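You operate a simulated robot arm through the tools that you are given. There is no shell and no other tool. Be economical: measure what you need, move in short steps, check, and stop when the job is done.

You run a simulated two-armed robot. Do the job below in one go: nothing can be reset, and whatever is moved stays where it is left.

JOB
Pound the garlic small, grind it to a paste and tidy up.
Fine: hold the mortar for both; pestle in the blue crock, mortar on the blue square.
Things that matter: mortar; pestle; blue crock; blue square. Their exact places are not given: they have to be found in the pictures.

It is judged by the outcome, as a careful person would: the job done as asked, and still so three seconds after it is handed in. It fails if anything else is knocked over, pushed out of place, dropped, spilled or broken.

ROBOT AND FRAMES
Two 7-joint arms with two-finger parallel grippers on one trunk, on a base that drives. Base frame: it is fixed to the floor where the robot stands at the start and does not move with it; the origin is under the middle of the robot, x ahead of it, y to its left, z up. Lengths are in m, angles in degrees, forces in N, time in s.
The left shoulder is at the start at [0.07, 0.163, 1.145], the right one opposite. With the tool pointing down near the work surface each hand reaches from about 0.38 to 0.88 m from the robot's upright axis, wherever it stands, measured 20 degrees to its own side. Places, roughly: blue crock [0.5, 0.3, 0.8]; blue square [0.5, -0.3, 0.8]. Payload 3.43 kg a hand.
The tool frame of a hand sits at the grasp point between the pads (the TCP): z along the fingers, y along the line on which they close. The tips reach 0.034 m beyond it. The gripper opens to 0.128 m. The fingers are 0.024 m wide and 0.012 m thick; the gripper's body (0.048 by 0.13 m) begins 0.096 m behind the TCP.
Orientation is told as [roll, pitch, yaw] about the base's x, y, z axes, in that order, counted from this pose: with the fingers straight down and closing along the base's y, the tool's x points along the base's -x, its y along +y and its z along -z.

CONTROLS
- The arms move only by the tool arm_command. It takes "left_increments", "right_increments" or both (then of equal length, played together; a hand with none holds still); each is a list that holds one entry, the list of rows, each a list of 7 numbers: the shift along the tool's x, y, z in units of 150 mm (1.0 is 150 mm), then the turn, a rotation vector about the tool's x, y, z in units of 180 degrees (1.0 is 180 degrees), then the gripper command, from -1 (shut) to 1 (fully open), values between in proportion. In form: [[[x, y, z, ax, ay, az, jaw], ...]]. A call has 1 to 20 rows; each row is the pose to reach, as a shift and turn from the pose commanded when the call began, along the tool's axes at that moment. A call with a number of a shift or a turn outside -1 to 1 is refused whole. Each row takes 0.2 s and may step no farther than 0.05 m and 8.6 degrees from the row before; otherwise, or with a gripper value out of range, the whole call is refused. A pose out of reach is approached as far as the arm can. The call stops where the force on the tool passes 40 N (or 10 N more than at its start, if that is more) or the arm is blocked; 0.2 s more then pass. Each finger travels about 0.153 m/s and halts on what it meets, pressing with about 27 N; the grip force reading is that of the motor and also rises with nothing between the fingers. The clock runs only during rows and for 0.2 s after the last one: add rows that repeat a pose to give the fingers time. It gives the time, the measured TCP pose, the force on the tool (base axes), the opening and the grip force at its end, in the units of the frame above (readings bear some noise), and new pictures: "show" is both (left out), scene, wrist or none (wrist: the cameras of the hands that moved).
- Cameras (640 x 400 px; columns grow to the right, rows downward): "scene" is now at [0.1468, -0.0043, 1.3699]; the picture's right is [-0.03, -1.00, 0.00], its down [-0.64, 0.02, -0.76] and it looks along [0.76, -0.02, -0.64] (base axes); focal length 216 px, centre (320, 200). "left" rides on the left gripper at [0.076, 0.011, -0.16] in its tool frame; the picture's right is [-0.15, 0.99, 0.00], its down [-0.88, -0.13, -0.46] and it looks along [-0.45, -0.07, 0.89] (tool axes); focal length 234 px, centre (320, 200). "right" rides on the right gripper at [0.076, -0.011, -0.16] in its tool frame; the picture's right is [0.15, 0.99, 0.00], its down [-0.88, 0.13, -0.46] and it looks along [-0.45, 0.07, 0.89] (tool axes); focal length 234 px, centre (320, 200).
- slide_trunk(by): slides the trunk up (or, below 0, down) by that many m; the arms and the scene camera ride with it, the base frame stays. It gives what a move gives, with no picture.
- drive_base(legs): drives the robot by 1 to 6 legs, each [ahead, left, turn to the left] in m, m and degrees, along the robot's own axes; the way and the turn of a leg run together, so that a leg with both is an arc; at most 1.5 m and 180 degrees a leg. The arms and the cameras ride along, it lands a little off, and it stops where it bumps. It gives what a move gives, and a new picture of the scene camera.
- head_to(pan, tilt): turns the head with the scene camera to pan (to the left, within 86 degrees either way) and tilt (down, from -29 to 69), counted from straight ahead of the robot. It gives what a move gives, and a new picture of the scene camera.
- point_at(camera, pixels): there is no depth. For up to 12 entries [column, row, z] of the newest picture of that camera ("zoom" is the newest enlarged one), the place [x, y] in the base frame at which the ray of that pixel passes the height z, good to about 0.002 m, but the place of the scene camera against the robot may be out by one fixed shift of up to 0.018 m in any direction. No time passes.
- enlarge(camera, box): a new picture of the part [left, top, right, bottom] of that camera's present view, enlarged. No time passes.
- hand_in(): hands the job in; it is judged then, once.

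Work in short steps. Measure before you move; look again where a grasp or a placing could have gone wrong, and mend it. You have 80 turns and 170 pictures in all, those below and enlarged ones among them. Open the grippers and draw the arms clear of the work before you hand the job in, unless the task says otherwise; then end with one line.

The tools are called after ">>>" as a command line: name --argument value ..., lists and objects as JSON in quotes. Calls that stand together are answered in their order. arm_command: Moves the arms, as the interface text tells. Its arguments: {"type":"object","properties":{"left_increments":{"type":"array","items":{"type":"array","items":{"type":"array","items":{"type":"number"}}}},"right_increments":{"type":"array","items":{"type":"array","items":{"type":"array","items":{"type":"number"}}}},"show":{"type":"string","enum":["both","scene","wrist","none"]}},"required":[]} The other tools are called the same way: slide_trunk (by) slides the trunk up or down; drive_base (legs) drives the base; head_to (pan, tilt) turns the head that bears the scene camera; point_at (camera, pixels) gives the place at which the rays of pixels pass given heights; enlarge (camera, box) takes an enlarged picture of a part of a camera's view; hand_in () hands the job in.

At the start:

```text
t: 0.0
left_eef_pos: [0.489, 0.1803, 1.2235]
left_ee_rot: [0.0, -0.1, -0.1]
left_contact_force: [-0.4, -0.2, 0.3]
left_finger_gap: 0.1281
left_gripper_force: 0.0
right_eef_pos: [0.661, -0.2813, 1.22]
right_ee_rot: [0.0, 0.1, 0.0]
right_contact_force: [0.0, 0.2, 0.3]
right_finger_gap: 0.1277
right_gripper_force: 0.0
trunk travel left (down, up): [-0.625, 0.315]
robot x, y, heading: [-0.0018, -0.0032, 0.3]
head pan, tilt: [-1.8, 40.1]
```

scene: 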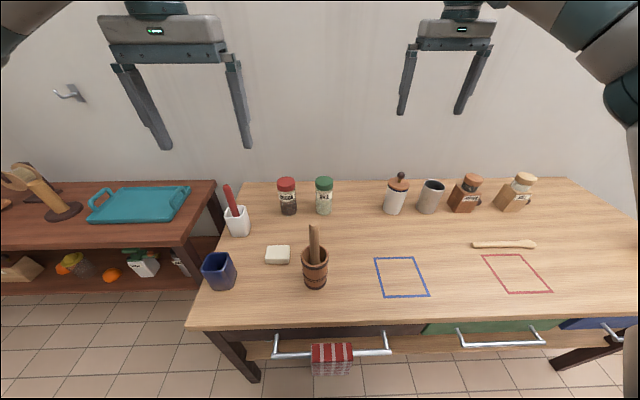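
right: 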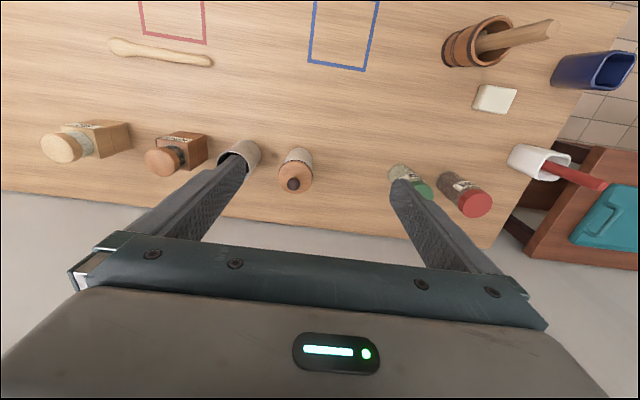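
left: 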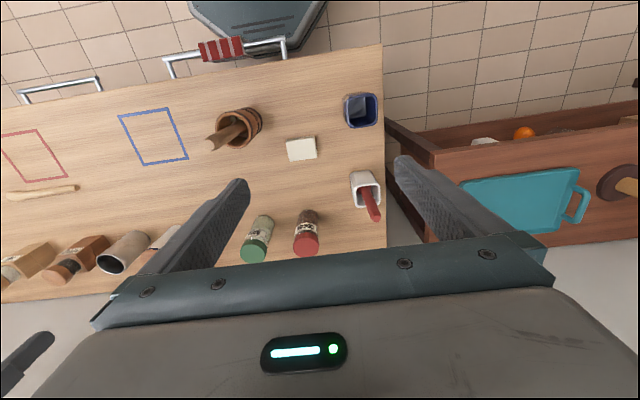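

The mortar with the pestle stands at about (315,268), the blue crock at (219,271) and the blue square at (402,277). I enlarge these and measure them.

>>> enlarge --camera "scene" --box '[190, 200, 350, 300]'

>>> point_at --camera "scene" --pixels '[[315, 286, 0.76], [315, 256, 0.85], [314, 228, 0.93], [219, 288, 0.76], [217, 260, 0.84], [375, 258, 0.76], [417, 257, 0.76], [429, 295, 0.76], [384, 297, 0.76], [277, 255, 0.77]]'

>>> enlarge --camera "left" --box '[180, 70, 400, 210]'

```text
4.00 times, centred on (270, 250) of scene
```

zoom: 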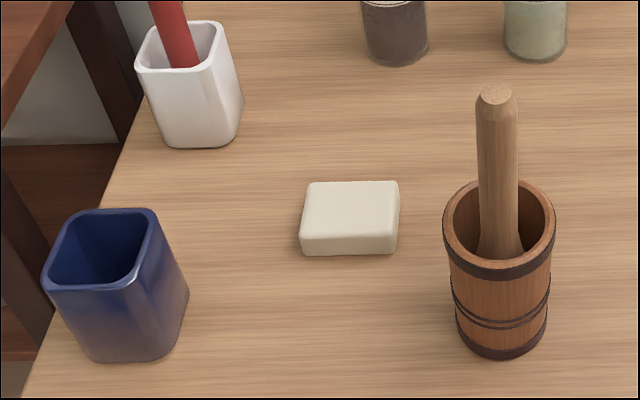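

```text
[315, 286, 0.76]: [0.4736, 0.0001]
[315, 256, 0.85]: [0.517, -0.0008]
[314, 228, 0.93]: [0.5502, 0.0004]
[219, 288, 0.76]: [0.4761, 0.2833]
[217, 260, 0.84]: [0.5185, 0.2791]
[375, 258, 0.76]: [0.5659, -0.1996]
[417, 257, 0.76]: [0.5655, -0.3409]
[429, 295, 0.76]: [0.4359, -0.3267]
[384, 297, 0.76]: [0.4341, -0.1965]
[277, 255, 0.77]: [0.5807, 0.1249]
```

```text
2.86 times, centred on (290, 140) of left
```

zoom: 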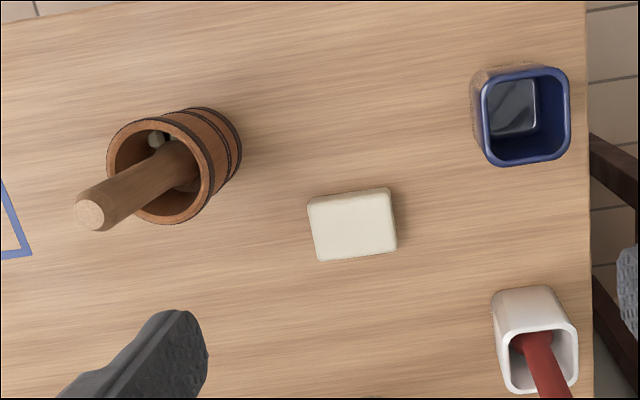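

The newest zoom shows the mortar rim around (160,166), the pestle top at (90,214) and the crock mouth at about (525,115). I measure these with the wrist cameras, which carry no fixed shift.

>>> point_at --camera "zoom" --pixels '[[160, 167, 0.85], [160, 167, 0.88], [90, 214, 0.93], [90, 214, 0.97], [525, 116, 0.84], [525, 116, 0.86], [242, 145, 0.76], [107, 170, 0.86], [212, 165, 0.86], [200, 108, 0.76], [352, 225, 0.78], [500, 112, 0.76]]'

>>> enlarge --camera "right" --box '[420, 0, 640, 138]'

```text
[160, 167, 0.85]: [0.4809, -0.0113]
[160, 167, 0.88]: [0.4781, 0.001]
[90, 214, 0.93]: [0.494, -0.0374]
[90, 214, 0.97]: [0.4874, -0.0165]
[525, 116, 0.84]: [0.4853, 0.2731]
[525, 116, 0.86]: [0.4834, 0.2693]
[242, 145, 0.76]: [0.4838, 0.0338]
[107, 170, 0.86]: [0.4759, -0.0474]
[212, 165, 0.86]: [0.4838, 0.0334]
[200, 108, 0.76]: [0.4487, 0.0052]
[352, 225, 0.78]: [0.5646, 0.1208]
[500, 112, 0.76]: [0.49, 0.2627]
```

```text
2.90 times, centred on (530, 69) of right
```

zoom: 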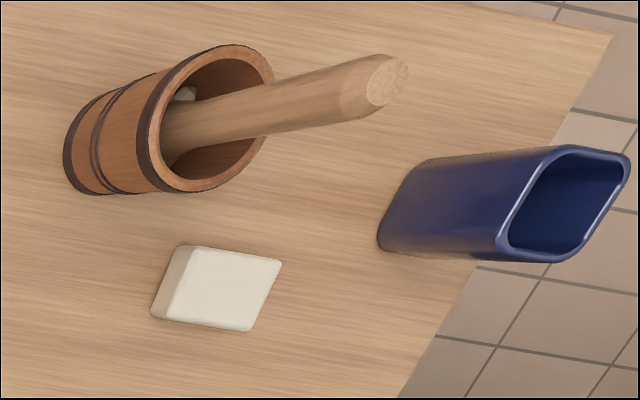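

From the right camera the pestle top is at (388,80), the mortar rim centre at (210,118) and the crock mouth centre at (567,203). I triangulate these.

>>> point_at --camera "zoom" --pixels '[[210, 118, 0.85], [210, 118, 0.88], [388, 80, 0.93], [388, 80, 0.97], [567, 203, 0.84], [567, 203, 0.86], [150, 130, 0.86], [275, 90, 0.86], [64, 150, 0.76], [95, 194, 0.76]]'

```text
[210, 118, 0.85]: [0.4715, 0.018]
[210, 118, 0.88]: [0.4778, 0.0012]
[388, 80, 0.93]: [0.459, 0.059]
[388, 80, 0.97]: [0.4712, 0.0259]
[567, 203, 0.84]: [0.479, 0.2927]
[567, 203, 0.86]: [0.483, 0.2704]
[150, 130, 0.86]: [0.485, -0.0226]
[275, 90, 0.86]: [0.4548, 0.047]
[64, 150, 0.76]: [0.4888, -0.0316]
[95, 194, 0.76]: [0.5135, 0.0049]
```

The rays agree. The mortar rim centre is at (0.478, 0.001, 0.88), the pestle is nearly upright with its top at (0.482, 0, 1.00), and the crock mouth is at (0.484, 0.270, 0.86). The right hand will hold the mortar from the right, tilted, with the fingers closing along x. I turn it by -90 degrees of yaw first while moving closer.

>>> arm_command --right_increments '[[[0.09, 0, 0.06, 0, 0, 0.0454, 1], [0.18, 0, 0.12, 0, 0, 0.0909, 1], [0.27, 0, 0.18, 0, 0, 0.1363, 1], [0.36, 0, 0.24, 0, 0, 0.1818, 1], [0.45, 0, 0.3, 0, 0, 0.2272, 1], [0.55, 0, 0.36, 0, 0, 0.2727, 1], [0.64, 0, 0.42, 0, 0, 0.3181, 1], [0.73, 0, 0.48, 0, 0, 0.3636, 1], [0.82, 0, 0.54, 0, 0, 0.409, 1], [0.91, 0, 0.6, 0, 0, 0.4545, 1], [1, 0, 0.667, 0, 0, 0.5, 1], [1, 0, 0.667, 0, 0, 0.5, 1]]]' --show "scene"

```text
t: 2.6
left_eef_pos: [0.4888, 0.1802, 1.2243]
left_ee_rot: [0.0, 0.0, 0.0]
left_contact_force: [0.3, 0.4, 0.1]
left_finger_gap: 0.1282
left_gripper_force: 0.0
right_eef_pos: [0.5099, -0.2814, 1.1203]
right_ee_rot: [0.1, 0.0, -90.1]
right_contact_force: [-0.5, 0.2, -0.3]
right_finger_gap: 0.1283
right_gripper_force: 0.0
trunk travel left (down, up): [-0.625, 0.315]
robot x, y, heading: [0.0004, -0.0009, 0.2]
head pan, tilt: [-1.8, 40.1]
```

scene: 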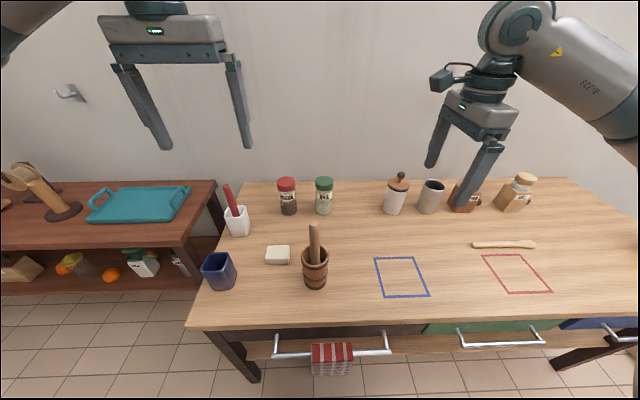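

The yaw went in as planned. Now I tilt the fingers 60 degrees toward +y and come down to (0.478, -0.17, 0.97).

>>> arm_command --right_increments '[[[0.0925, -0.0266, 0.125, 0, 0.0417, 0, 1], [0.185, -0.0533, 0.25, 0, 0.0833, 0, 1], [0.2775, -0.08, 0.375, 0, 0.125, 0, 1], [0.37, -0.1065, 0.5, 0, 0.1667, 0, 1], [0.4625, -0.133, 0.625, 0, 0.2083, 0, 1], [0.555, -0.16, 0.75, 0, 0.25, 0, 1], [0.6475, -0.186, 0.875, 0, 0.2917, 0, 1], [0.74, -0.213, 1, 0, 0.3333, 0, 1], [0.74, -0.213, 1, 0, 0.3333, 0, 1]]]'

```text
t: 4.6
left_eef_pos: [0.489, 0.182, 1.224]
left_ee_rot: [0.0, -0.1, 0.0]
left_contact_force: [0.7, 0.2, 0.6]
left_finger_gap: 0.1282
left_gripper_force: 0.0
right_eef_pos: [0.4778, -0.1701, 0.969]
right_ee_rot: [0.1, 60.1, -90.0]
right_contact_force: [0.0, -0.9, -0.3]
right_finger_gap: 0.128
right_gripper_force: 0.1
trunk travel left (down, up): [-0.625, 0.315]
robot x, y, heading: [-0.001, 0.0005, 0.1]
head pan, tilt: [-1.8, 40.1]
```

scene: 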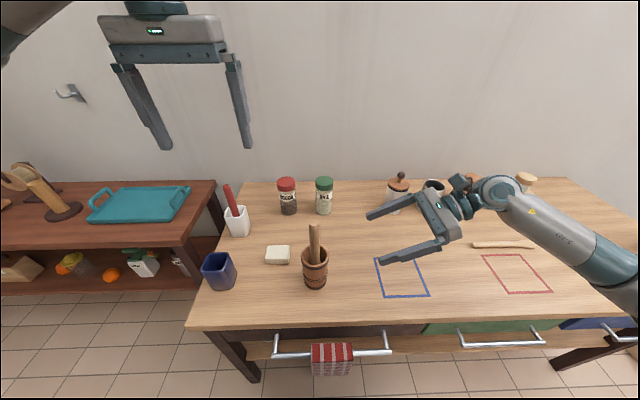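
right: 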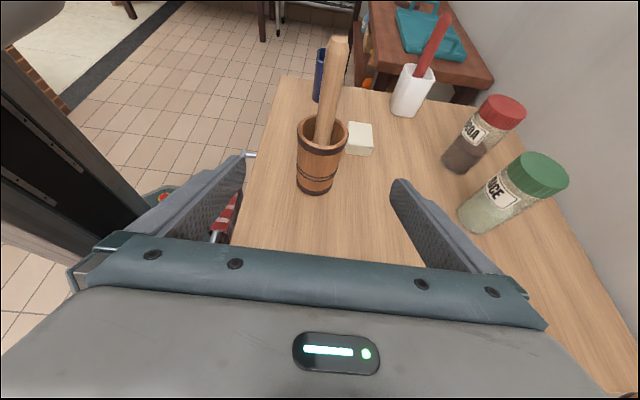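

The mortar sits centred between the fingers, at column about 317. I shift by -0.039 along the tool's x and advance 0.15, stopping with 0.07 left to check.

>>> arm_command --right_increments '[[[-0.13, 0, 0.1, 0, 0, 0, 1], [-0.26, 0, 0.25, 0, 0, 0, 1], [-0.26, 0, 0.4, 0, 0, 0, 1], [-0.26, 0, 0.6, 0, 0, 0, 1], [-0.26, 0, 0.8, 0, 0, 0, 1], [-0.26, 0, 1, 0, 0, 0, 1], [-0.26, 0, 1, 0, 0, 0, 1]]]'

```text
t: 6.2
left_eef_pos: [0.4885, 0.1806, 1.2242]
left_ee_rot: [0.0, -0.1, 0.0]
left_contact_force: [0.0, 0.9, 0.5]
left_finger_gap: 0.1279
left_gripper_force: 0.0
right_eef_pos: [0.4769, -0.0599, 0.8601]
right_ee_rot: [0.0, 59.9, -90.0]
right_contact_force: [0.1, 0.6, -0.1]
right_finger_gap: 0.128
right_gripper_force: 0.2
trunk travel left (down, up): [-0.625, 0.315]
robot x, y, heading: [-0.0011, 0.0006, 0.3]
head pan, tilt: [-1.8, 40.1]
```

scene: 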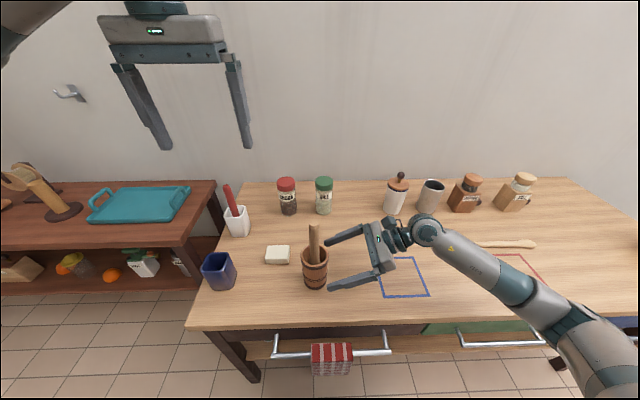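
right: 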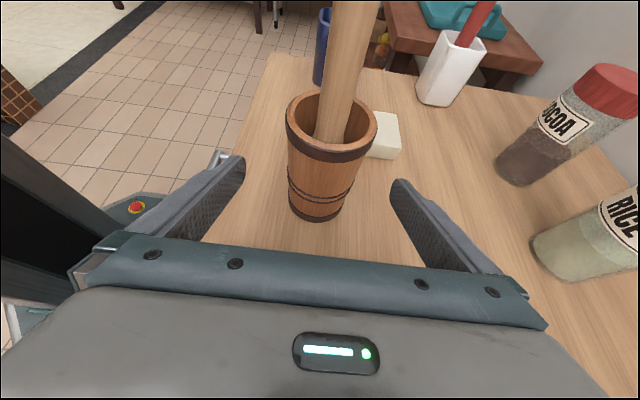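

The mortar stands ahead between the fingers. I check its rim and base with the right camera before closing in.

>>> point_at --camera "right" --pixels '[[286, 124, 0.88], [377, 126, 0.88], [331, 162, 0.88], [330, 94, 0.88], [317, 222, 0.76], [289, 200, 0.76], [343, 200, 0.76]]'

```text
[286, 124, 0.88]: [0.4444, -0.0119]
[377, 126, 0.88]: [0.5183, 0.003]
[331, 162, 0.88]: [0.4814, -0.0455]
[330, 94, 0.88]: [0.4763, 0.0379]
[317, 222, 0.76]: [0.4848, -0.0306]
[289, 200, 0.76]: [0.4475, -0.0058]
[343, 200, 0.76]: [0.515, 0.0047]
```

The mortar axis is at about (0.480, -0.002) and the rim radius about 0.04. I advance the last 0.068 m with a 3 mm shift in x, still open.

>>> arm_command --right_increments '[[[0, 0.02, 0.12, 0, 0, 0, 1], [0, 0.02, 0.24, 0, 0, 0, 1], [0, 0.02, 0.36, 0, 0, 0, 1], [0, 0.02, 0.455, 0, 0, 0, 1], [0, 0.02, 0.455, 0, 0, 0, 1]]]'

```text
t: 7.4
left_eef_pos: [0.4892, 0.1807, 1.224]
left_ee_rot: [0.0, -0.1, 0.0]
left_contact_force: [-0.1, -0.3, -0.8]
left_finger_gap: 0.1278
left_gripper_force: 0.0
right_eef_pos: [0.4815, -0.0002, 0.8266]
right_ee_rot: [0.0, 59.9, -90.1]
right_contact_force: [-0.6, -0.3, 0.0]
right_finger_gap: 0.1284
right_gripper_force: 0.0
trunk travel left (down, up): [-0.625, 0.315]
robot x, y, heading: [0.0006, -0.0023, -0.0]
head pan, tilt: [-1.8, 40.1]
```

scene: 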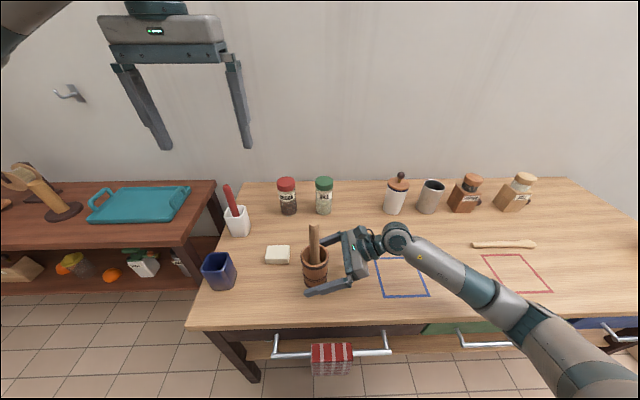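
right: 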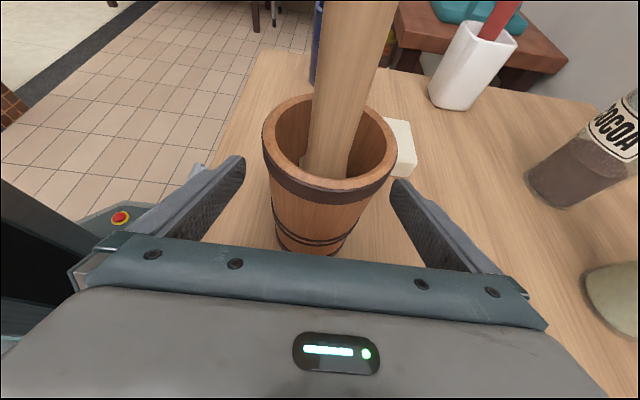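

The fingers straddle the mortar, so I close the right gripper on it.

>>> arm_command --right_increments '[[[0, 0, 0, 0, 0, 0, 0.5], [0, 0, 0, 0, 0, 0, 0.25], [0, 0, 0, 0, 0, 0, 0.1], [0, 0, 0, 0, 0, 0, -0.2], [0, 0, 0, 0, 0, 0, -1], [0, 0, 0, 0, 0, 0, -1]]]'

```text
t: 8.8
left_eef_pos: [0.4885, 0.1805, 1.2241]
left_ee_rot: [0.1, 0.0, -0.1]
left_contact_force: [0.0, 1.0, 0.9]
left_finger_gap: 0.1279
left_gripper_force: 0.0
right_eef_pos: [0.4816, -0.0017, 0.8267]
right_ee_rot: [0.1, 60.1, -90.0]
right_contact_force: [-2.0, -0.4, -0.1]
right_finger_gap: 0.0734
right_gripper_force: 27.4
trunk travel left (down, up): [-0.625, 0.315]
robot x, y, heading: [-0.0003, 0.0004, -0.1]
head pan, tilt: [-1.8, 40.1]
```

scene: 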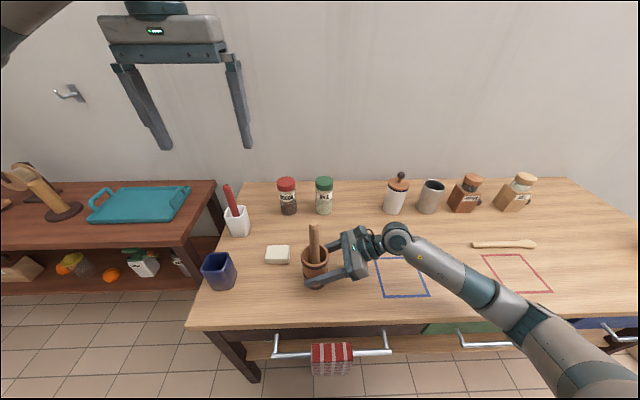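
right: 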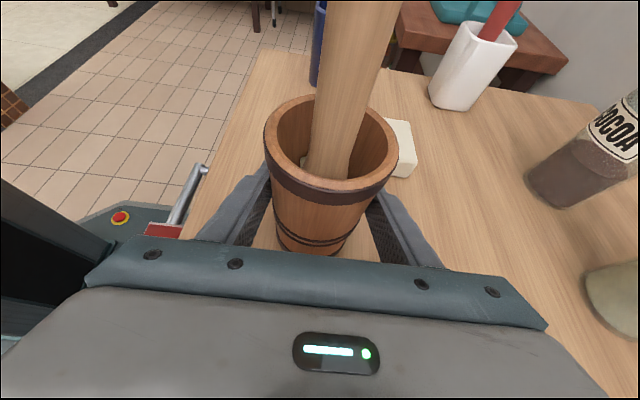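

The mortar is gripped at 0.073 m with 27 N. Now the left hand moves toward the pestle top with the jaw partly open.

>>> arm_command --left_increments '[[[0.01, -0.25, 0.1, 0, 0, 0, 0.6], [0.02, -0.5, 0.2, 0, 0, 0, 0.3], [0.03, -0.75, 0.3, 0, 0, 0, 0.2], [0.047, -1, 0.4, 0, 0, 0, 0.2], [0.047, -1, 0.4, 0, 0, 0, 0.2]]]'

```text
t: 10.0
left_eef_pos: [0.4802, 0.0327, 1.1662]
left_ee_rot: [0.0, 0.0, 0.1]
left_contact_force: [0.4, 0.7, -0.7]
left_finger_gap: 0.077
left_gripper_force: 0.1
right_eef_pos: [0.4805, 0.0004, 0.827]
right_ee_rot: [0.0, 60.0, -90.0]
right_contact_force: [0.5, -0.5, 1.1]
right_finger_gap: 0.0732
right_gripper_force: 27.1
trunk travel left (down, up): [-0.625, 0.315]
robot x, y, heading: [0.0038, -0.0019, -0.0]
head pan, tilt: [-1.8, 40.1]
```

scene: 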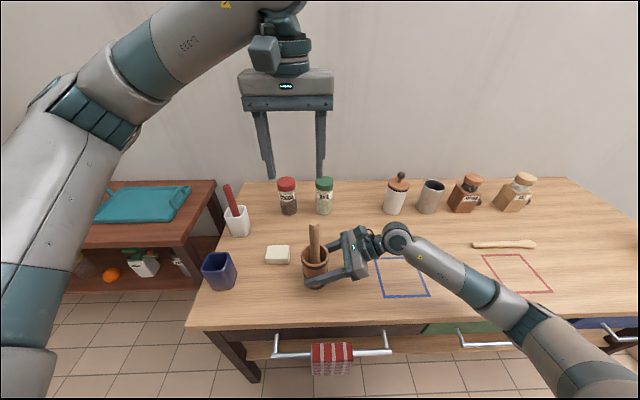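
left: 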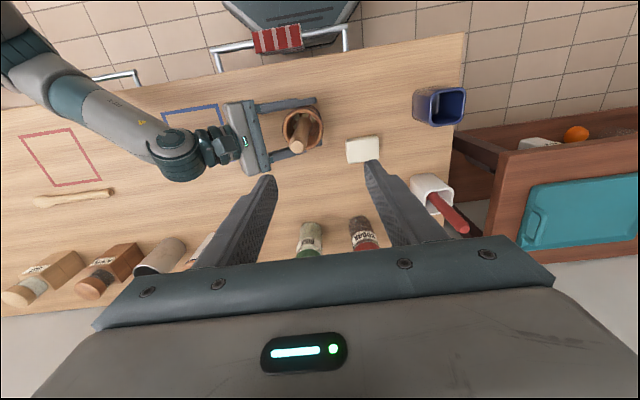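

I enlarge the pestle in the left picture to re-measure its top and rim.

>>> enlarge --camera "left" --box '[260, 80, 356, 170]'

>>> enlarge --camera "scene" --box '[270, 210, 366, 300]'

```text
4.44 times, centred on (308, 125) of left
```

zoom: 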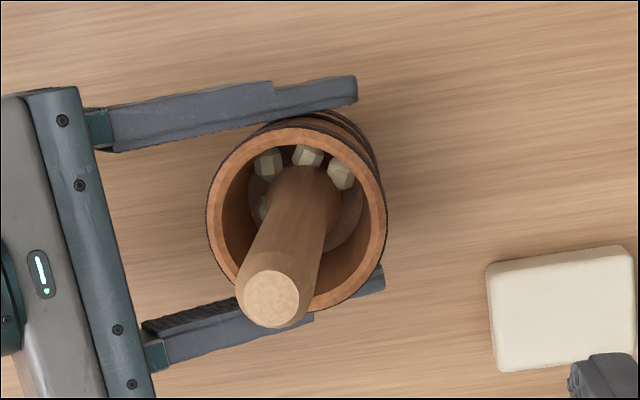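

```text
4.44 times, centred on (318, 255) of scene
```

zoom: 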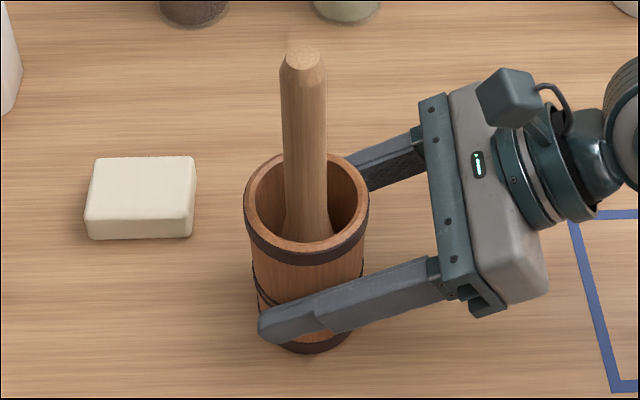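

Four garlic pieces show. The pestle top is at about (297,147) in the left picture, so I locate it at z = 1.00.

>>> point_at --camera "left" --pixels '[[297, 147.5, 1.0], [297, 147.5, 0.98], [303, 126, 0.88], [310, 120, 0.8]]'

```text
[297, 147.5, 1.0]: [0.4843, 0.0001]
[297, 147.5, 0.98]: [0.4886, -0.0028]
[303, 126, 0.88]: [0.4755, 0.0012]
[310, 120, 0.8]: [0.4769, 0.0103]
```

The pestle axis is near (0.484, 0.001). I line the left hand up above it and then descend to TCP z about 0.96, which keeps the tips 5 cm above the rim.

>>> arm_command --left_increments '[[[-0.025, -0.21, 0.1, 0, 0, 0, 0.2], [-0.025, -0.21, 0.3, 0, 0, 0, 0.2], [-0.025, -0.21, 0.5, 0, 0, 0, 0.2], [-0.025, -0.21, 0.65, 0, 0, 0, 0.2], [-0.025, -0.21, 0.65, 0, 0, 0, 0.2]]]'

```text
t: 11.2
left_eef_pos: [0.4867, 0.0002, 1.0666]
left_ee_rot: [0.0, 0.0, 0.0]
left_contact_force: [0.4, -0.1, 0.1]
left_finger_gap: 0.077
left_gripper_force: 0.2
right_eef_pos: [0.4807, 0.0002, 0.8266]
right_ee_rot: [0.0, 60.0, -89.9]
right_contact_force: [0.3, 1.2, 0.7]
right_finger_gap: 0.0733
right_gripper_force: 27.4
trunk travel left (down, up): [-0.625, 0.315]
robot x, y, heading: [0.0007, 0.0001, 0.1]
head pan, tilt: [-1.8, 40.1]
```

scene: 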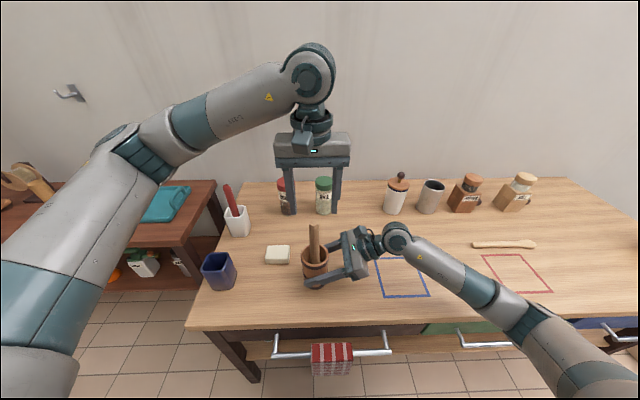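
left: 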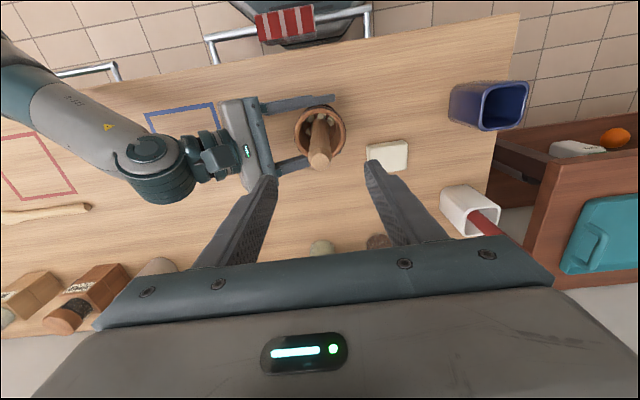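

The pestle top now sits at about (320,160) in the left picture. I check its place once more before descending.

>>> point_at --camera "left" --pixels '[[320, 160, 1.0], [320, 160, 0.99], [321, 128, 0.88]]'

```text
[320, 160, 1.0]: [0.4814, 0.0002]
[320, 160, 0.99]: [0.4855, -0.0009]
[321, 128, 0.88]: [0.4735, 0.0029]
```

The pestle is at (0.483, 0). I descend 0.105 m with a 3 mm correction in x, open, and then close the left gripper.

>>> arm_command --left_increments '[[[0.02, 0, 0.15, 0, 0, 0, 0.2], [0.02, 0, 0.35, 0, 0, 0, 0.2], [0.02, 0, 0.55, 0, 0, 0, 0.2], [0.02, 0, 0.7, 0, 0, 0, 0.2], [0.02, 0, 0.7, 0, 0, 0, 0.2], [0.02, 0, 0.7, 0, 0, 0, -0.2], [0.02, 0, 0.7, 0, 0, 0, -0.5], [0.02, 0, 0.7, 0, 0, 0, -1], [0.02, 0, 0.7, 0, 0, 0, -1]]]'

```text
t: 13.2
left_eef_pos: [0.4828, -0.0029, 0.963]
left_ee_rot: [0.0, -0.1, 0.0]
left_contact_force: [0.9, -0.2, 0.1]
left_finger_gap: 0.0237
left_gripper_force: 27.0
right_eef_pos: [0.4803, -0.0005, 0.827]
right_ee_rot: [0.0, 60.0, -90.0]
right_contact_force: [-1.9, 1.1, 0.3]
right_finger_gap: 0.0733
right_gripper_force: 27.1
trunk travel left (down, up): [-0.625, 0.315]
robot x, y, heading: [0.0028, 0.0005, -0.1]
head pan, tilt: [-1.8, 40.1]
```

scene: 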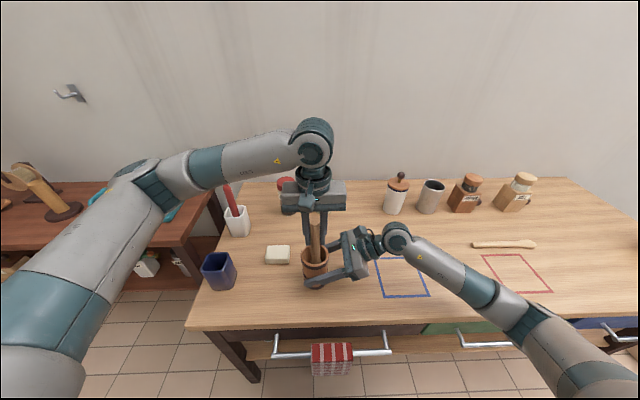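
left: 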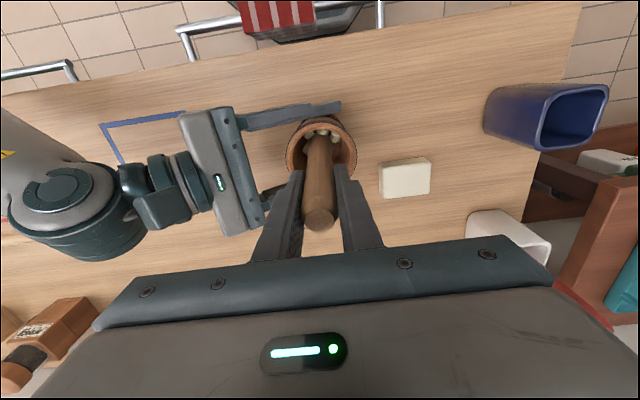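

The pestle is gripped (gap 0.024, 27 N). I start pounding with a couple of test strokes: lift 4 cm, strike down and press slightly past the rest height.

>>> arm_command --left_increments '[[[0, 0, -0.13, 0, 0, 0, -1], [0, 0, -0.27, 0, 0, 0, -1], [0, 0, -0.13, 0, 0, 0, -1], [0, 0, 0.01, 0, 0, 0, -1], [0, 0, 0.03, 0, 0, 0, -1], [0, 0, -0.27, 0, 0, 0, -1], [0, 0, 0.03, 0, 0, 0, -1], [0, 0, 0.05, 0, 0, 0, -1]]]'

```text
t: 15.0
left_eef_pos: [0.4826, 0.0004, 0.9591]
left_ee_rot: [-0.1, -0.4, 0.1]
left_contact_force: [-4.0, 2.7, 14.3]
left_finger_gap: 0.0238
left_gripper_force: 26.6
right_eef_pos: [0.4798, 0.0006, 0.8263]
right_ee_rot: [0.0, 59.9, -90.0]
right_contact_force: [-2.2, -2.0, 7.5]
right_finger_gap: 0.0735
right_gripper_force: 27.1
trunk travel left (down, up): [-0.625, 0.315]
robot x, y, heading: [0.0021, -0.0023, -0.2]
head pan, tilt: [-1.8, 40.1]
stopped in row 8 (left hand): the force on the tool passed its limit (the readings are from after the stop); the commanded pose is now the measured one
```

scene: 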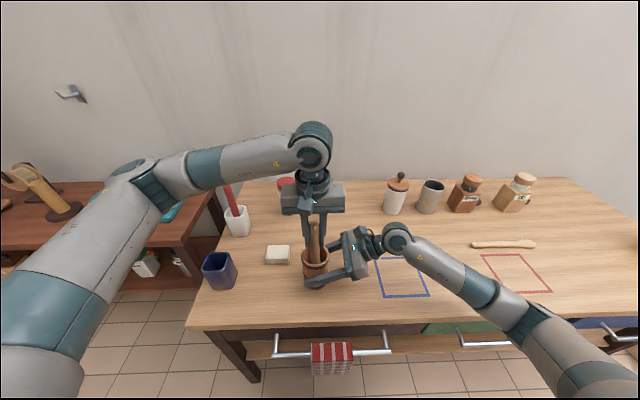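
left: 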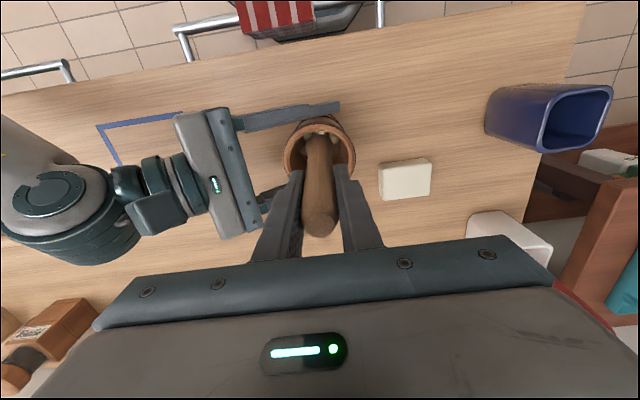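

The strikes land and press with up to about 40 N. I look into the mortar with the enlarged left view.

>>> enlarge --camera "left" --box '[270, 100, 370, 180]'

```text
5.00 times, centred on (320, 140) of left
```

zoom: 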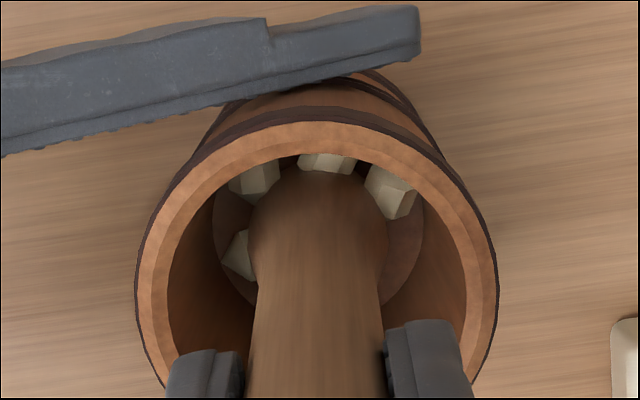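

The pieces lie round the pestle on the near and side edges, still whole. I pound a ring of strikes offset by about 8 mm toward each piece.

>>> arm_command --left_increments '[[[0.03, 0, -0.25, 0, 0, 0, -1], [0.06, 0, -0.25, 0, 0, 0, -1], [0.06, 0, 0.01, 0, 0, 0, -1], [0.04, 0.04, -0.25, 0, 0, 0, -1], [0.04, 0.04, 0.01, 0, 0, 0, -1], [0.04, -0.04, -0.25, 0, 0, 0, -1], [0.04, -0.04, 0.01, 0, 0, 0, -1], [0, -0.06, -0.25, 0, 0, 0, -1], [0, -0.06, 0.01, 0, 0, 0, -1], [0, 0.06, -0.25, 0, 0, 0, -1], [0, 0.06, 0.01, 0, 0, 0, -1], [-0.05, 0, -0.25, 0, 0, 0, -1], [-0.05, 0, 0.01, 0, 0, 0, -1], [0.06, 0, -0.25, 0, 0, 0, -1], [0.06, 0, 0.01, 0, 0, 0, -1], [0, 0, -0.25, 0, 0, 0, -1]]]' --show "wrist"

>>> enlarge --camera "left" --box '[270, 80, 370, 180]'

```text
t: 18.4
left_eef_pos: [0.4841, 0.0002, 0.9957]
left_ee_rot: [-0.1, -0.2, 0.0]
left_contact_force: [-1.0, -0.9, -1.2]
left_finger_gap: 0.0236
left_gripper_force: 27.6
right_eef_pos: [0.481, -0.0008, 0.8252]
right_ee_rot: [-0.1, 59.7, -90.2]
right_contact_force: [0.7, -1.4, 9.2]
right_finger_gap: 0.0729
right_gripper_force: 26.9
trunk travel left (down, up): [-0.625, 0.315]
robot x, y, heading: [0.0022, -0.0009, 0.0]
head pan, tilt: [-1.8, 40.1]
```

left: 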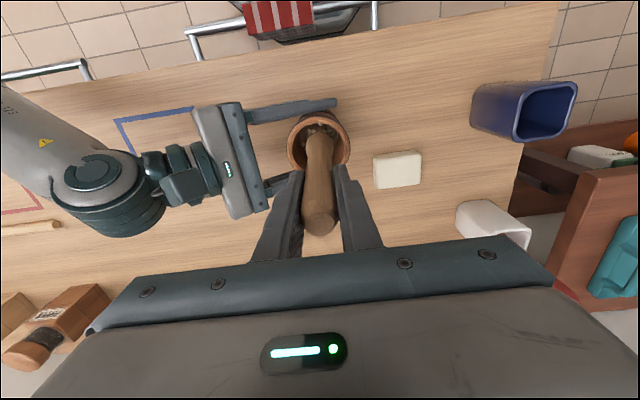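

```text
4.00 times, centred on (320, 130) of left
```

zoom: 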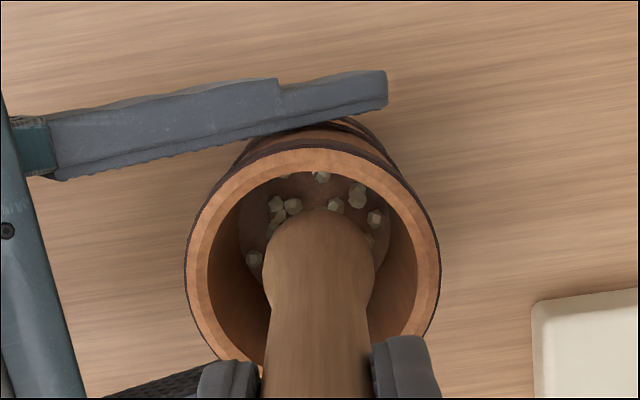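

The garlic has broken into many small bits. I add another round of strikes for evenness, ending pressed at the bottom.

>>> arm_command --left_increments '[[[0, 0, 0.26, 0, 0, 0, -1], [0.06, 0, 0, 0, 0, 0, -1], [0.06, 0, 0.26, 0, 0, 0, -1], [0.04, 0.04, 0, 0, 0, 0, -1], [0.04, 0.04, 0.26, 0, 0, 0, -1], [0, 0.06, 0, 0, 0, 0, -1], [0, 0.06, 0.26, 0, 0, 0, -1], [-0.04, 0.04, 0, 0, 0, 0, -1], [-0.04, 0.04, 0.26, 0, 0, 0, -1], [-0.05, 0, 0, 0, 0, 0, -1], [-0.05, 0, 0.26, 0, 0, 0, -1], [-0.04, -0.04, 0, 0, 0, 0, -1], [-0.04, -0.04, 0.26, 0, 0, 0, -1], [0, -0.06, 0, 0, 0, 0, -1], [0, -0.06, 0.26, 0, 0, 0, -1], [0.04, -0.04, 0, 0, 0, 0, -1], [0.04, -0.04, 0.26, 0, 0, 0, -1], [0, 0, 0, 0, 0, 0, -1]]]' --show "none"

>>> enlarge --camera "left" --box '[270, 80, 370, 180]'

```text
t: 22.2
left_eef_pos: [0.4838, 0.0002, 0.9934]
left_ee_rot: [-0.1, -0.3, -0.1]
left_contact_force: [0.0, -0.5, -0.9]
left_finger_gap: 0.0236
left_gripper_force: 26.6
right_eef_pos: [0.481, -0.0005, 0.8231]
right_ee_rot: [0.1, 59.8, -90.2]
right_contact_force: [0.0, -1.0, 2.4]
right_finger_gap: 0.0729
right_gripper_force: 26.9
trunk travel left (down, up): [-0.625, 0.315]
robot x, y, heading: [-0.0007, -0.0005, 0.2]
head pan, tilt: [-1.8, 40.1]
```

```text
4.00 times, centred on (320, 130) of left
```

zoom: 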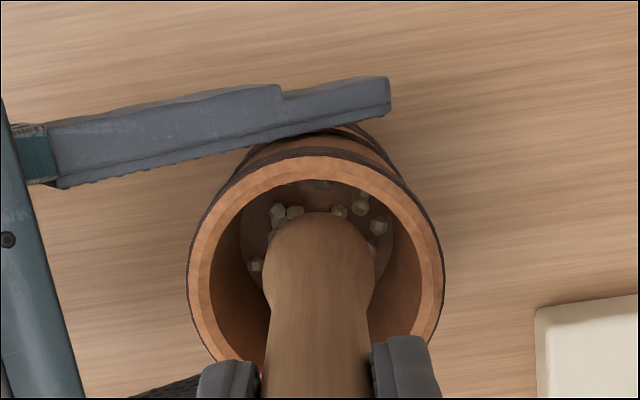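

Uniform small bits are there. Now I grind: press lightly on the floor and make circles of about 9 mm radius.

>>> arm_command --left_increments '[[[0, 0, 0.2, 0, 0, 0, -1], [0.03, 0, 0.265, 0, 0, 0, -1], [0.06, 0, 0.27, 0, 0, 0, -1], [0.042, 0.042, 0.27, 0, 0, 0, -1], [0, 0.06, 0.27, 0, 0, 0, -1], [-0.042, 0.042, 0.27, 0, 0, 0, -1], [-0.06, 0, 0.27, 0, 0, 0, -1], [-0.042, -0.042, 0.27, 0, 0, 0, -1], [0, -0.06, 0.27, 0, 0, 0, -1], [0.042, -0.042, 0.27, 0, 0, 0, -1], [0.06, 0, 0.27, 0, 0, 0, -1], [0.042, 0.042, 0.27, 0, 0, 0, -1], [0, 0.06, 0.27, 0, 0, 0, -1], [-0.042, 0.042, 0.27, 0, 0, 0, -1], [-0.06, 0, 0.27, 0, 0, 0, -1], [-0.042, -0.042, 0.27, 0, 0, 0, -1], [0, -0.06, 0.27, 0, 0, 0, -1], [0.042, -0.042, 0.27, 0, 0, 0, -1], [0.06, 0, 0.27, 0, 0, 0, -1]]]' --show "none"

>>> enlarge --camera "left" --box '[270, 80, 370, 180]'

```text
t: 23.0
left_eef_pos: [0.4778, 0.0003, 0.9592]
left_ee_rot: [-0.6, -0.9, 0.2]
left_contact_force: [-2.3, 2.2, 14.4]
left_finger_gap: 0.0237
left_gripper_force: 27.3
right_eef_pos: [0.482, -0.0019, 0.8258]
right_ee_rot: [0.1, 59.7, -90.2]
right_contact_force: [-0.4, -0.8, 5.0]
right_finger_gap: 0.0733
right_gripper_force: 27.4
trunk travel left (down, up): [-0.625, 0.315]
robot x, y, heading: [0.0017, -0.0009, -0.2]
head pan, tilt: [-1.8, 40.1]
stopped in row 3 (left hand): the force on the tool passed its limit (the readings are from after the stop); the commanded pose is now the measured one
```

```text
4.00 times, centred on (320, 130) of left
```

zoom: 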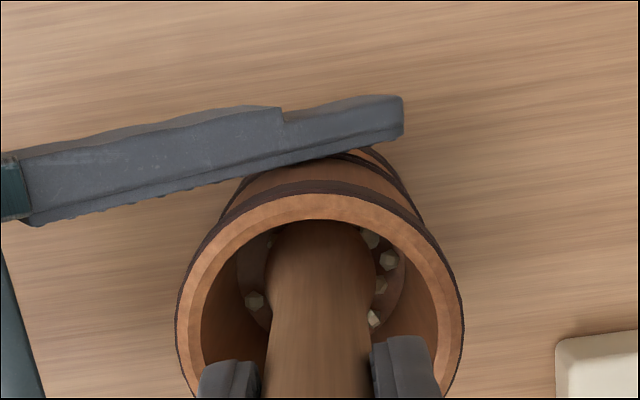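

Contact sits at z = 0.959 with about 14 N at the present command. I circle from here at that depth, with a slightly smaller radius.

>>> arm_command --left_increments '[[[0.01, 0, 0, 0, 0, 0, -1], [-0.005, 0.035, 0, 0, 0, 0, -1], [-0.04, 0.05, 0, 0, 0, 0, -1], [-0.075, 0.035, 0, 0, 0, 0, -1], [-0.09, 0, 0, 0, 0, 0, -1], [-0.075, -0.035, 0, 0, 0, 0, -1], [-0.04, -0.05, 0, 0, 0, 0, -1], [-0.005, -0.035, 0, 0, 0, 0, -1], [0.01, 0, 0, 0, 0, 0, -1], [-0.005, 0.035, 0, 0, 0, 0, -1], [-0.04, 0.05, 0, 0, 0, 0, -1], [-0.075, 0.035, 0, 0, 0, 0, -1], [-0.09, 0, 0, 0, 0, 0, -1], [-0.075, -0.035, 0, 0, 0, 0, -1], [-0.04, -0.05, 0, 0, 0, 0, -1], [-0.005, -0.035, 0, 0, 0, 0, -1], [0.01, 0, 0, 0, 0, 0, -1]]]' --show "none"

>>> enlarge --camera "left" --box '[270, 80, 370, 180]'

```text
t: 26.6
left_eef_pos: [0.4768, -0.0005, 0.9587]
left_ee_rot: [-0.4, -0.9, 0.3]
left_contact_force: [-0.5, -0.2, -1.0]
left_finger_gap: 0.0236
left_gripper_force: 27.1
right_eef_pos: [0.4817, -0.003, 0.8243]
right_ee_rot: [0.2, 59.7, -90.0]
right_contact_force: [1.1, -0.3, 20.1]
right_finger_gap: 0.0727
right_gripper_force: 27.4
trunk travel left (down, up): [-0.625, 0.315]
robot x, y, heading: [-0.0, -0.0003, -0.2]
head pan, tilt: [-1.8, 40.1]
```

```text
4.00 times, centred on (320, 130) of left
```

zoom: 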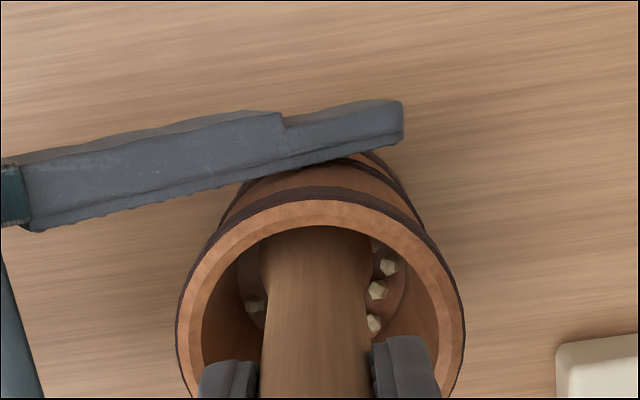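

The pressing has faded to about 0 N and bits remain. I circle again pressing 4 mm deeper with a slightly larger radius.

>>> arm_command --left_increments '[[[0.01, 0, 0.015, 0, 0, 0, -1], [0, 0.047, 0.02, 0, 0, 0, -1], [-0.045, 0.065, 0.02, 0, 0, 0, -1], [-0.09, 0.047, 0.02, 0, 0, 0, -1], [-0.11, 0, 0.02, 0, 0, 0, -1], [-0.09, -0.047, 0.02, 0, 0, 0, -1], [-0.045, -0.065, 0.02, 0, 0, 0, -1], [0, -0.047, 0.02, 0, 0, 0, -1], [0.015, 0, 0.025, 0, 0, 0, -1], [0, 0.047, 0.025, 0, 0, 0, -1], [-0.045, 0.065, 0.025, 0, 0, 0, -1], [-0.09, 0.047, 0.025, 0, 0, 0, -1], [-0.11, 0, 0.025, 0, 0, 0, -1], [-0.09, -0.047, 0.025, 0, 0, 0, -1], [-0.045, -0.065, 0.025, 0, 0, 0, -1], [0, -0.047, 0.025, 0, 0, 0, -1], [0.015, 0, 0.025, 0, 0, 0, -1], [-0.045, 0, 0.025, 0, 0, 0, -1]]]' --show "none"

>>> enlarge --camera "left" --box '[270, 80, 370, 180]'

```text
t: 30.4
left_eef_pos: [0.4819, 0.0001, 0.9552]
left_ee_rot: [-0.4, -0.9, 0.5]
left_contact_force: [-2.7, 0.8, 4.4]
left_finger_gap: 0.0234
left_gripper_force: 26.8
right_eef_pos: [0.4813, -0.0021, 0.8237]
right_ee_rot: [0.0, 59.5, -90.2]
right_contact_force: [1.1, 0.4, 11.2]
right_finger_gap: 0.0732
right_gripper_force: 26.8
trunk travel left (down, up): [-0.625, 0.315]
robot x, y, heading: [0.0015, 0.0006, -0.0]
head pan, tilt: [-1.8, 40.1]
```

```text
4.00 times, centred on (320, 130) of left
```

zoom: 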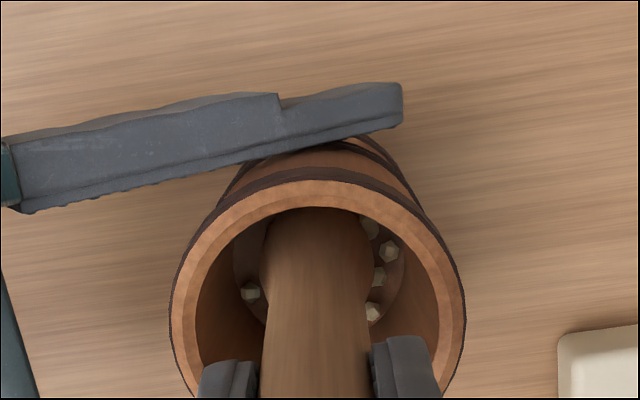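

The bits are still distinct. I keep grinding: three circles of about 10 mm radius, pressed 3 to 4 mm.

>>> arm_command --left_increments '[[[0.035, 0, 0.02, 0, 0, 0, -1], [0.07, 0, 0.025, 0, 0, 0, -1], [0.035, 0.06, 0.025, 0, 0, 0, -1], [-0.035, 0.06, 0.025, 0, 0, 0, -1], [-0.07, 0, 0.025, 0, 0, 0, -1], [-0.035, -0.06, 0.025, 0, 0, 0, -1], [0.035, -0.06, 0.025, 0, 0, 0, -1], [0.07, 0, 0.025, 0, 0, 0, -1], [0.035, 0.06, 0.025, 0, 0, 0, -1], [-0.035, 0.06, 0.025, 0, 0, 0, -1], [-0.07, 0, 0.025, 0, 0, 0, -1], [-0.035, -0.06, 0.025, 0, 0, 0, -1], [0.035, -0.06, 0.025, 0, 0, 0, -1], [0.07, 0, 0.025, 0, 0, 0, -1], [0.035, 0.06, 0.025, 0, 0, 0, -1], [-0.035, 0.06, 0.025, 0, 0, 0, -1], [-0.07, 0, 0.025, 0, 0, 0, -1], [-0.035, -0.06, 0.025, 0, 0, 0, -1], [0.035, -0.06, 0.025, 0, 0, 0, -1], [0, 0, 0.02, 0, 0, 0, -1]]]' --show "scene"

>>> enlarge --camera "left" --box '[260, 60, 380, 260]'

```text
t: 34.6
left_eef_pos: [0.4844, -0.0006, 0.9519]
left_ee_rot: [-0.3, -1.0, 0.2]
left_contact_force: [0.5, 0.1, -0.7]
left_finger_gap: 0.0238
left_gripper_force: 26.6
right_eef_pos: [0.4824, -0.0015, 0.8239]
right_ee_rot: [0.0, 59.6, -90.3]
right_contact_force: [0.0, 1.2, 6.4]
right_finger_gap: 0.073
right_gripper_force: 26.8
trunk travel left (down, up): [-0.625, 0.315]
robot x, y, heading: [-0.005, -0.003, -0.2]
head pan, tilt: [-1.8, 40.1]
```

scene: 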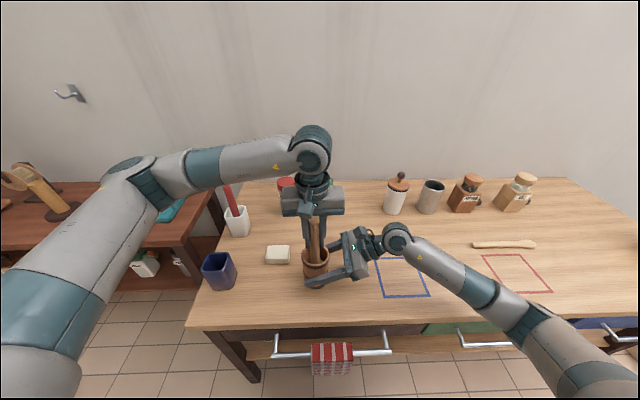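

```text
2.00 times, centred on (320, 160) of left
```

zoom: 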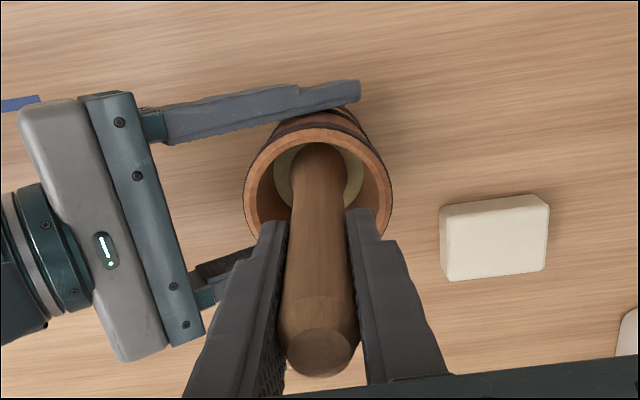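

The bits have merged into a smooth paste disc. I lift the pestle straight up 0.15 m, clear of the rim.

>>> arm_command --left_increments '[[[0, 0, -0.15, 0, 0, 0, -1], [0, 0, -0.3, 0, 0, 0, -1], [0, 0, -0.5, 0, 0, 0, -1], [0, 0, -0.75, 0, 0, 0, -1], [0, 0, -1, 0, 0, 0, -1], [0, 0, -1, 0, 0, 0, -1]]]'

>>> enlarge --camera "left" --box '[240, 60, 400, 260]'

>>> enlarge --camera "scene" --box '[260, 130, 380, 300]'

```text
t: 36.0
left_eef_pos: [0.4804, -0.0011, 1.1009]
left_ee_rot: [-0.3, -0.9, 0.2]
left_contact_force: [0.1, 0.4, -0.7]
left_finger_gap: 0.0238
left_gripper_force: 27.1
right_eef_pos: [0.482, -0.0009, 0.8241]
right_ee_rot: [0.0, 59.6, -90.2]
right_contact_force: [0.4, 0.2, 7.4]
right_finger_gap: 0.073
right_gripper_force: 26.9
trunk travel left (down, up): [-0.625, 0.315]
robot x, y, heading: [-0.0008, -0.0021, -0.3]
head pan, tilt: [-1.8, 40.1]
```

scene: 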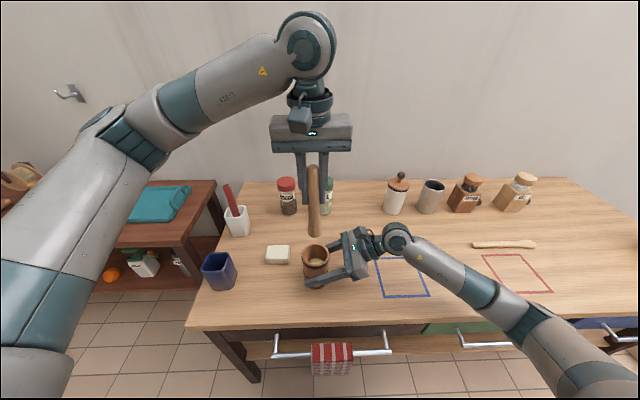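
left: 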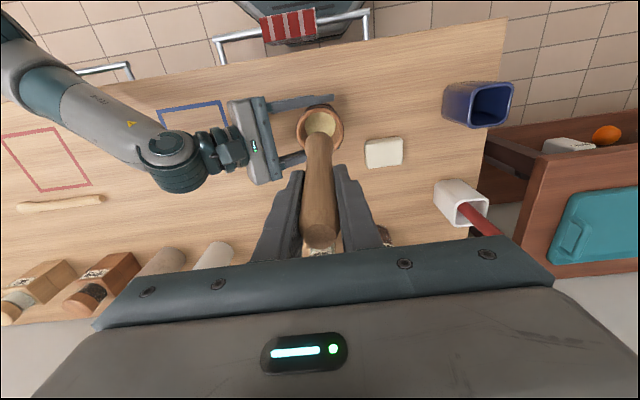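

```text
2.00 times, centred on (320, 160) of left
```

zoom: 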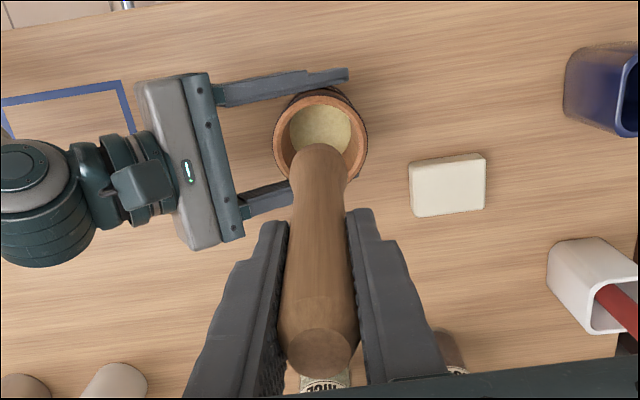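

```text
2.35 times, centred on (320, 215) of scene
```

zoom: 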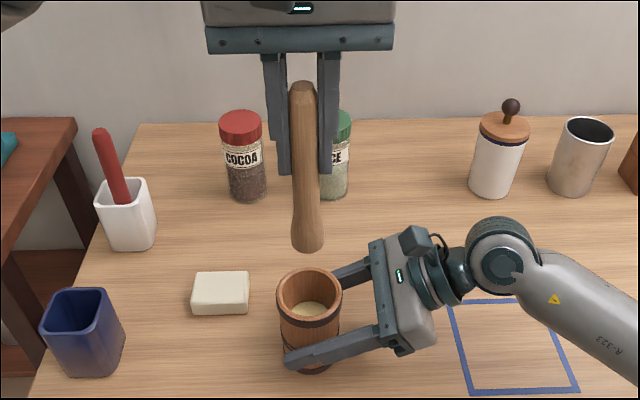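

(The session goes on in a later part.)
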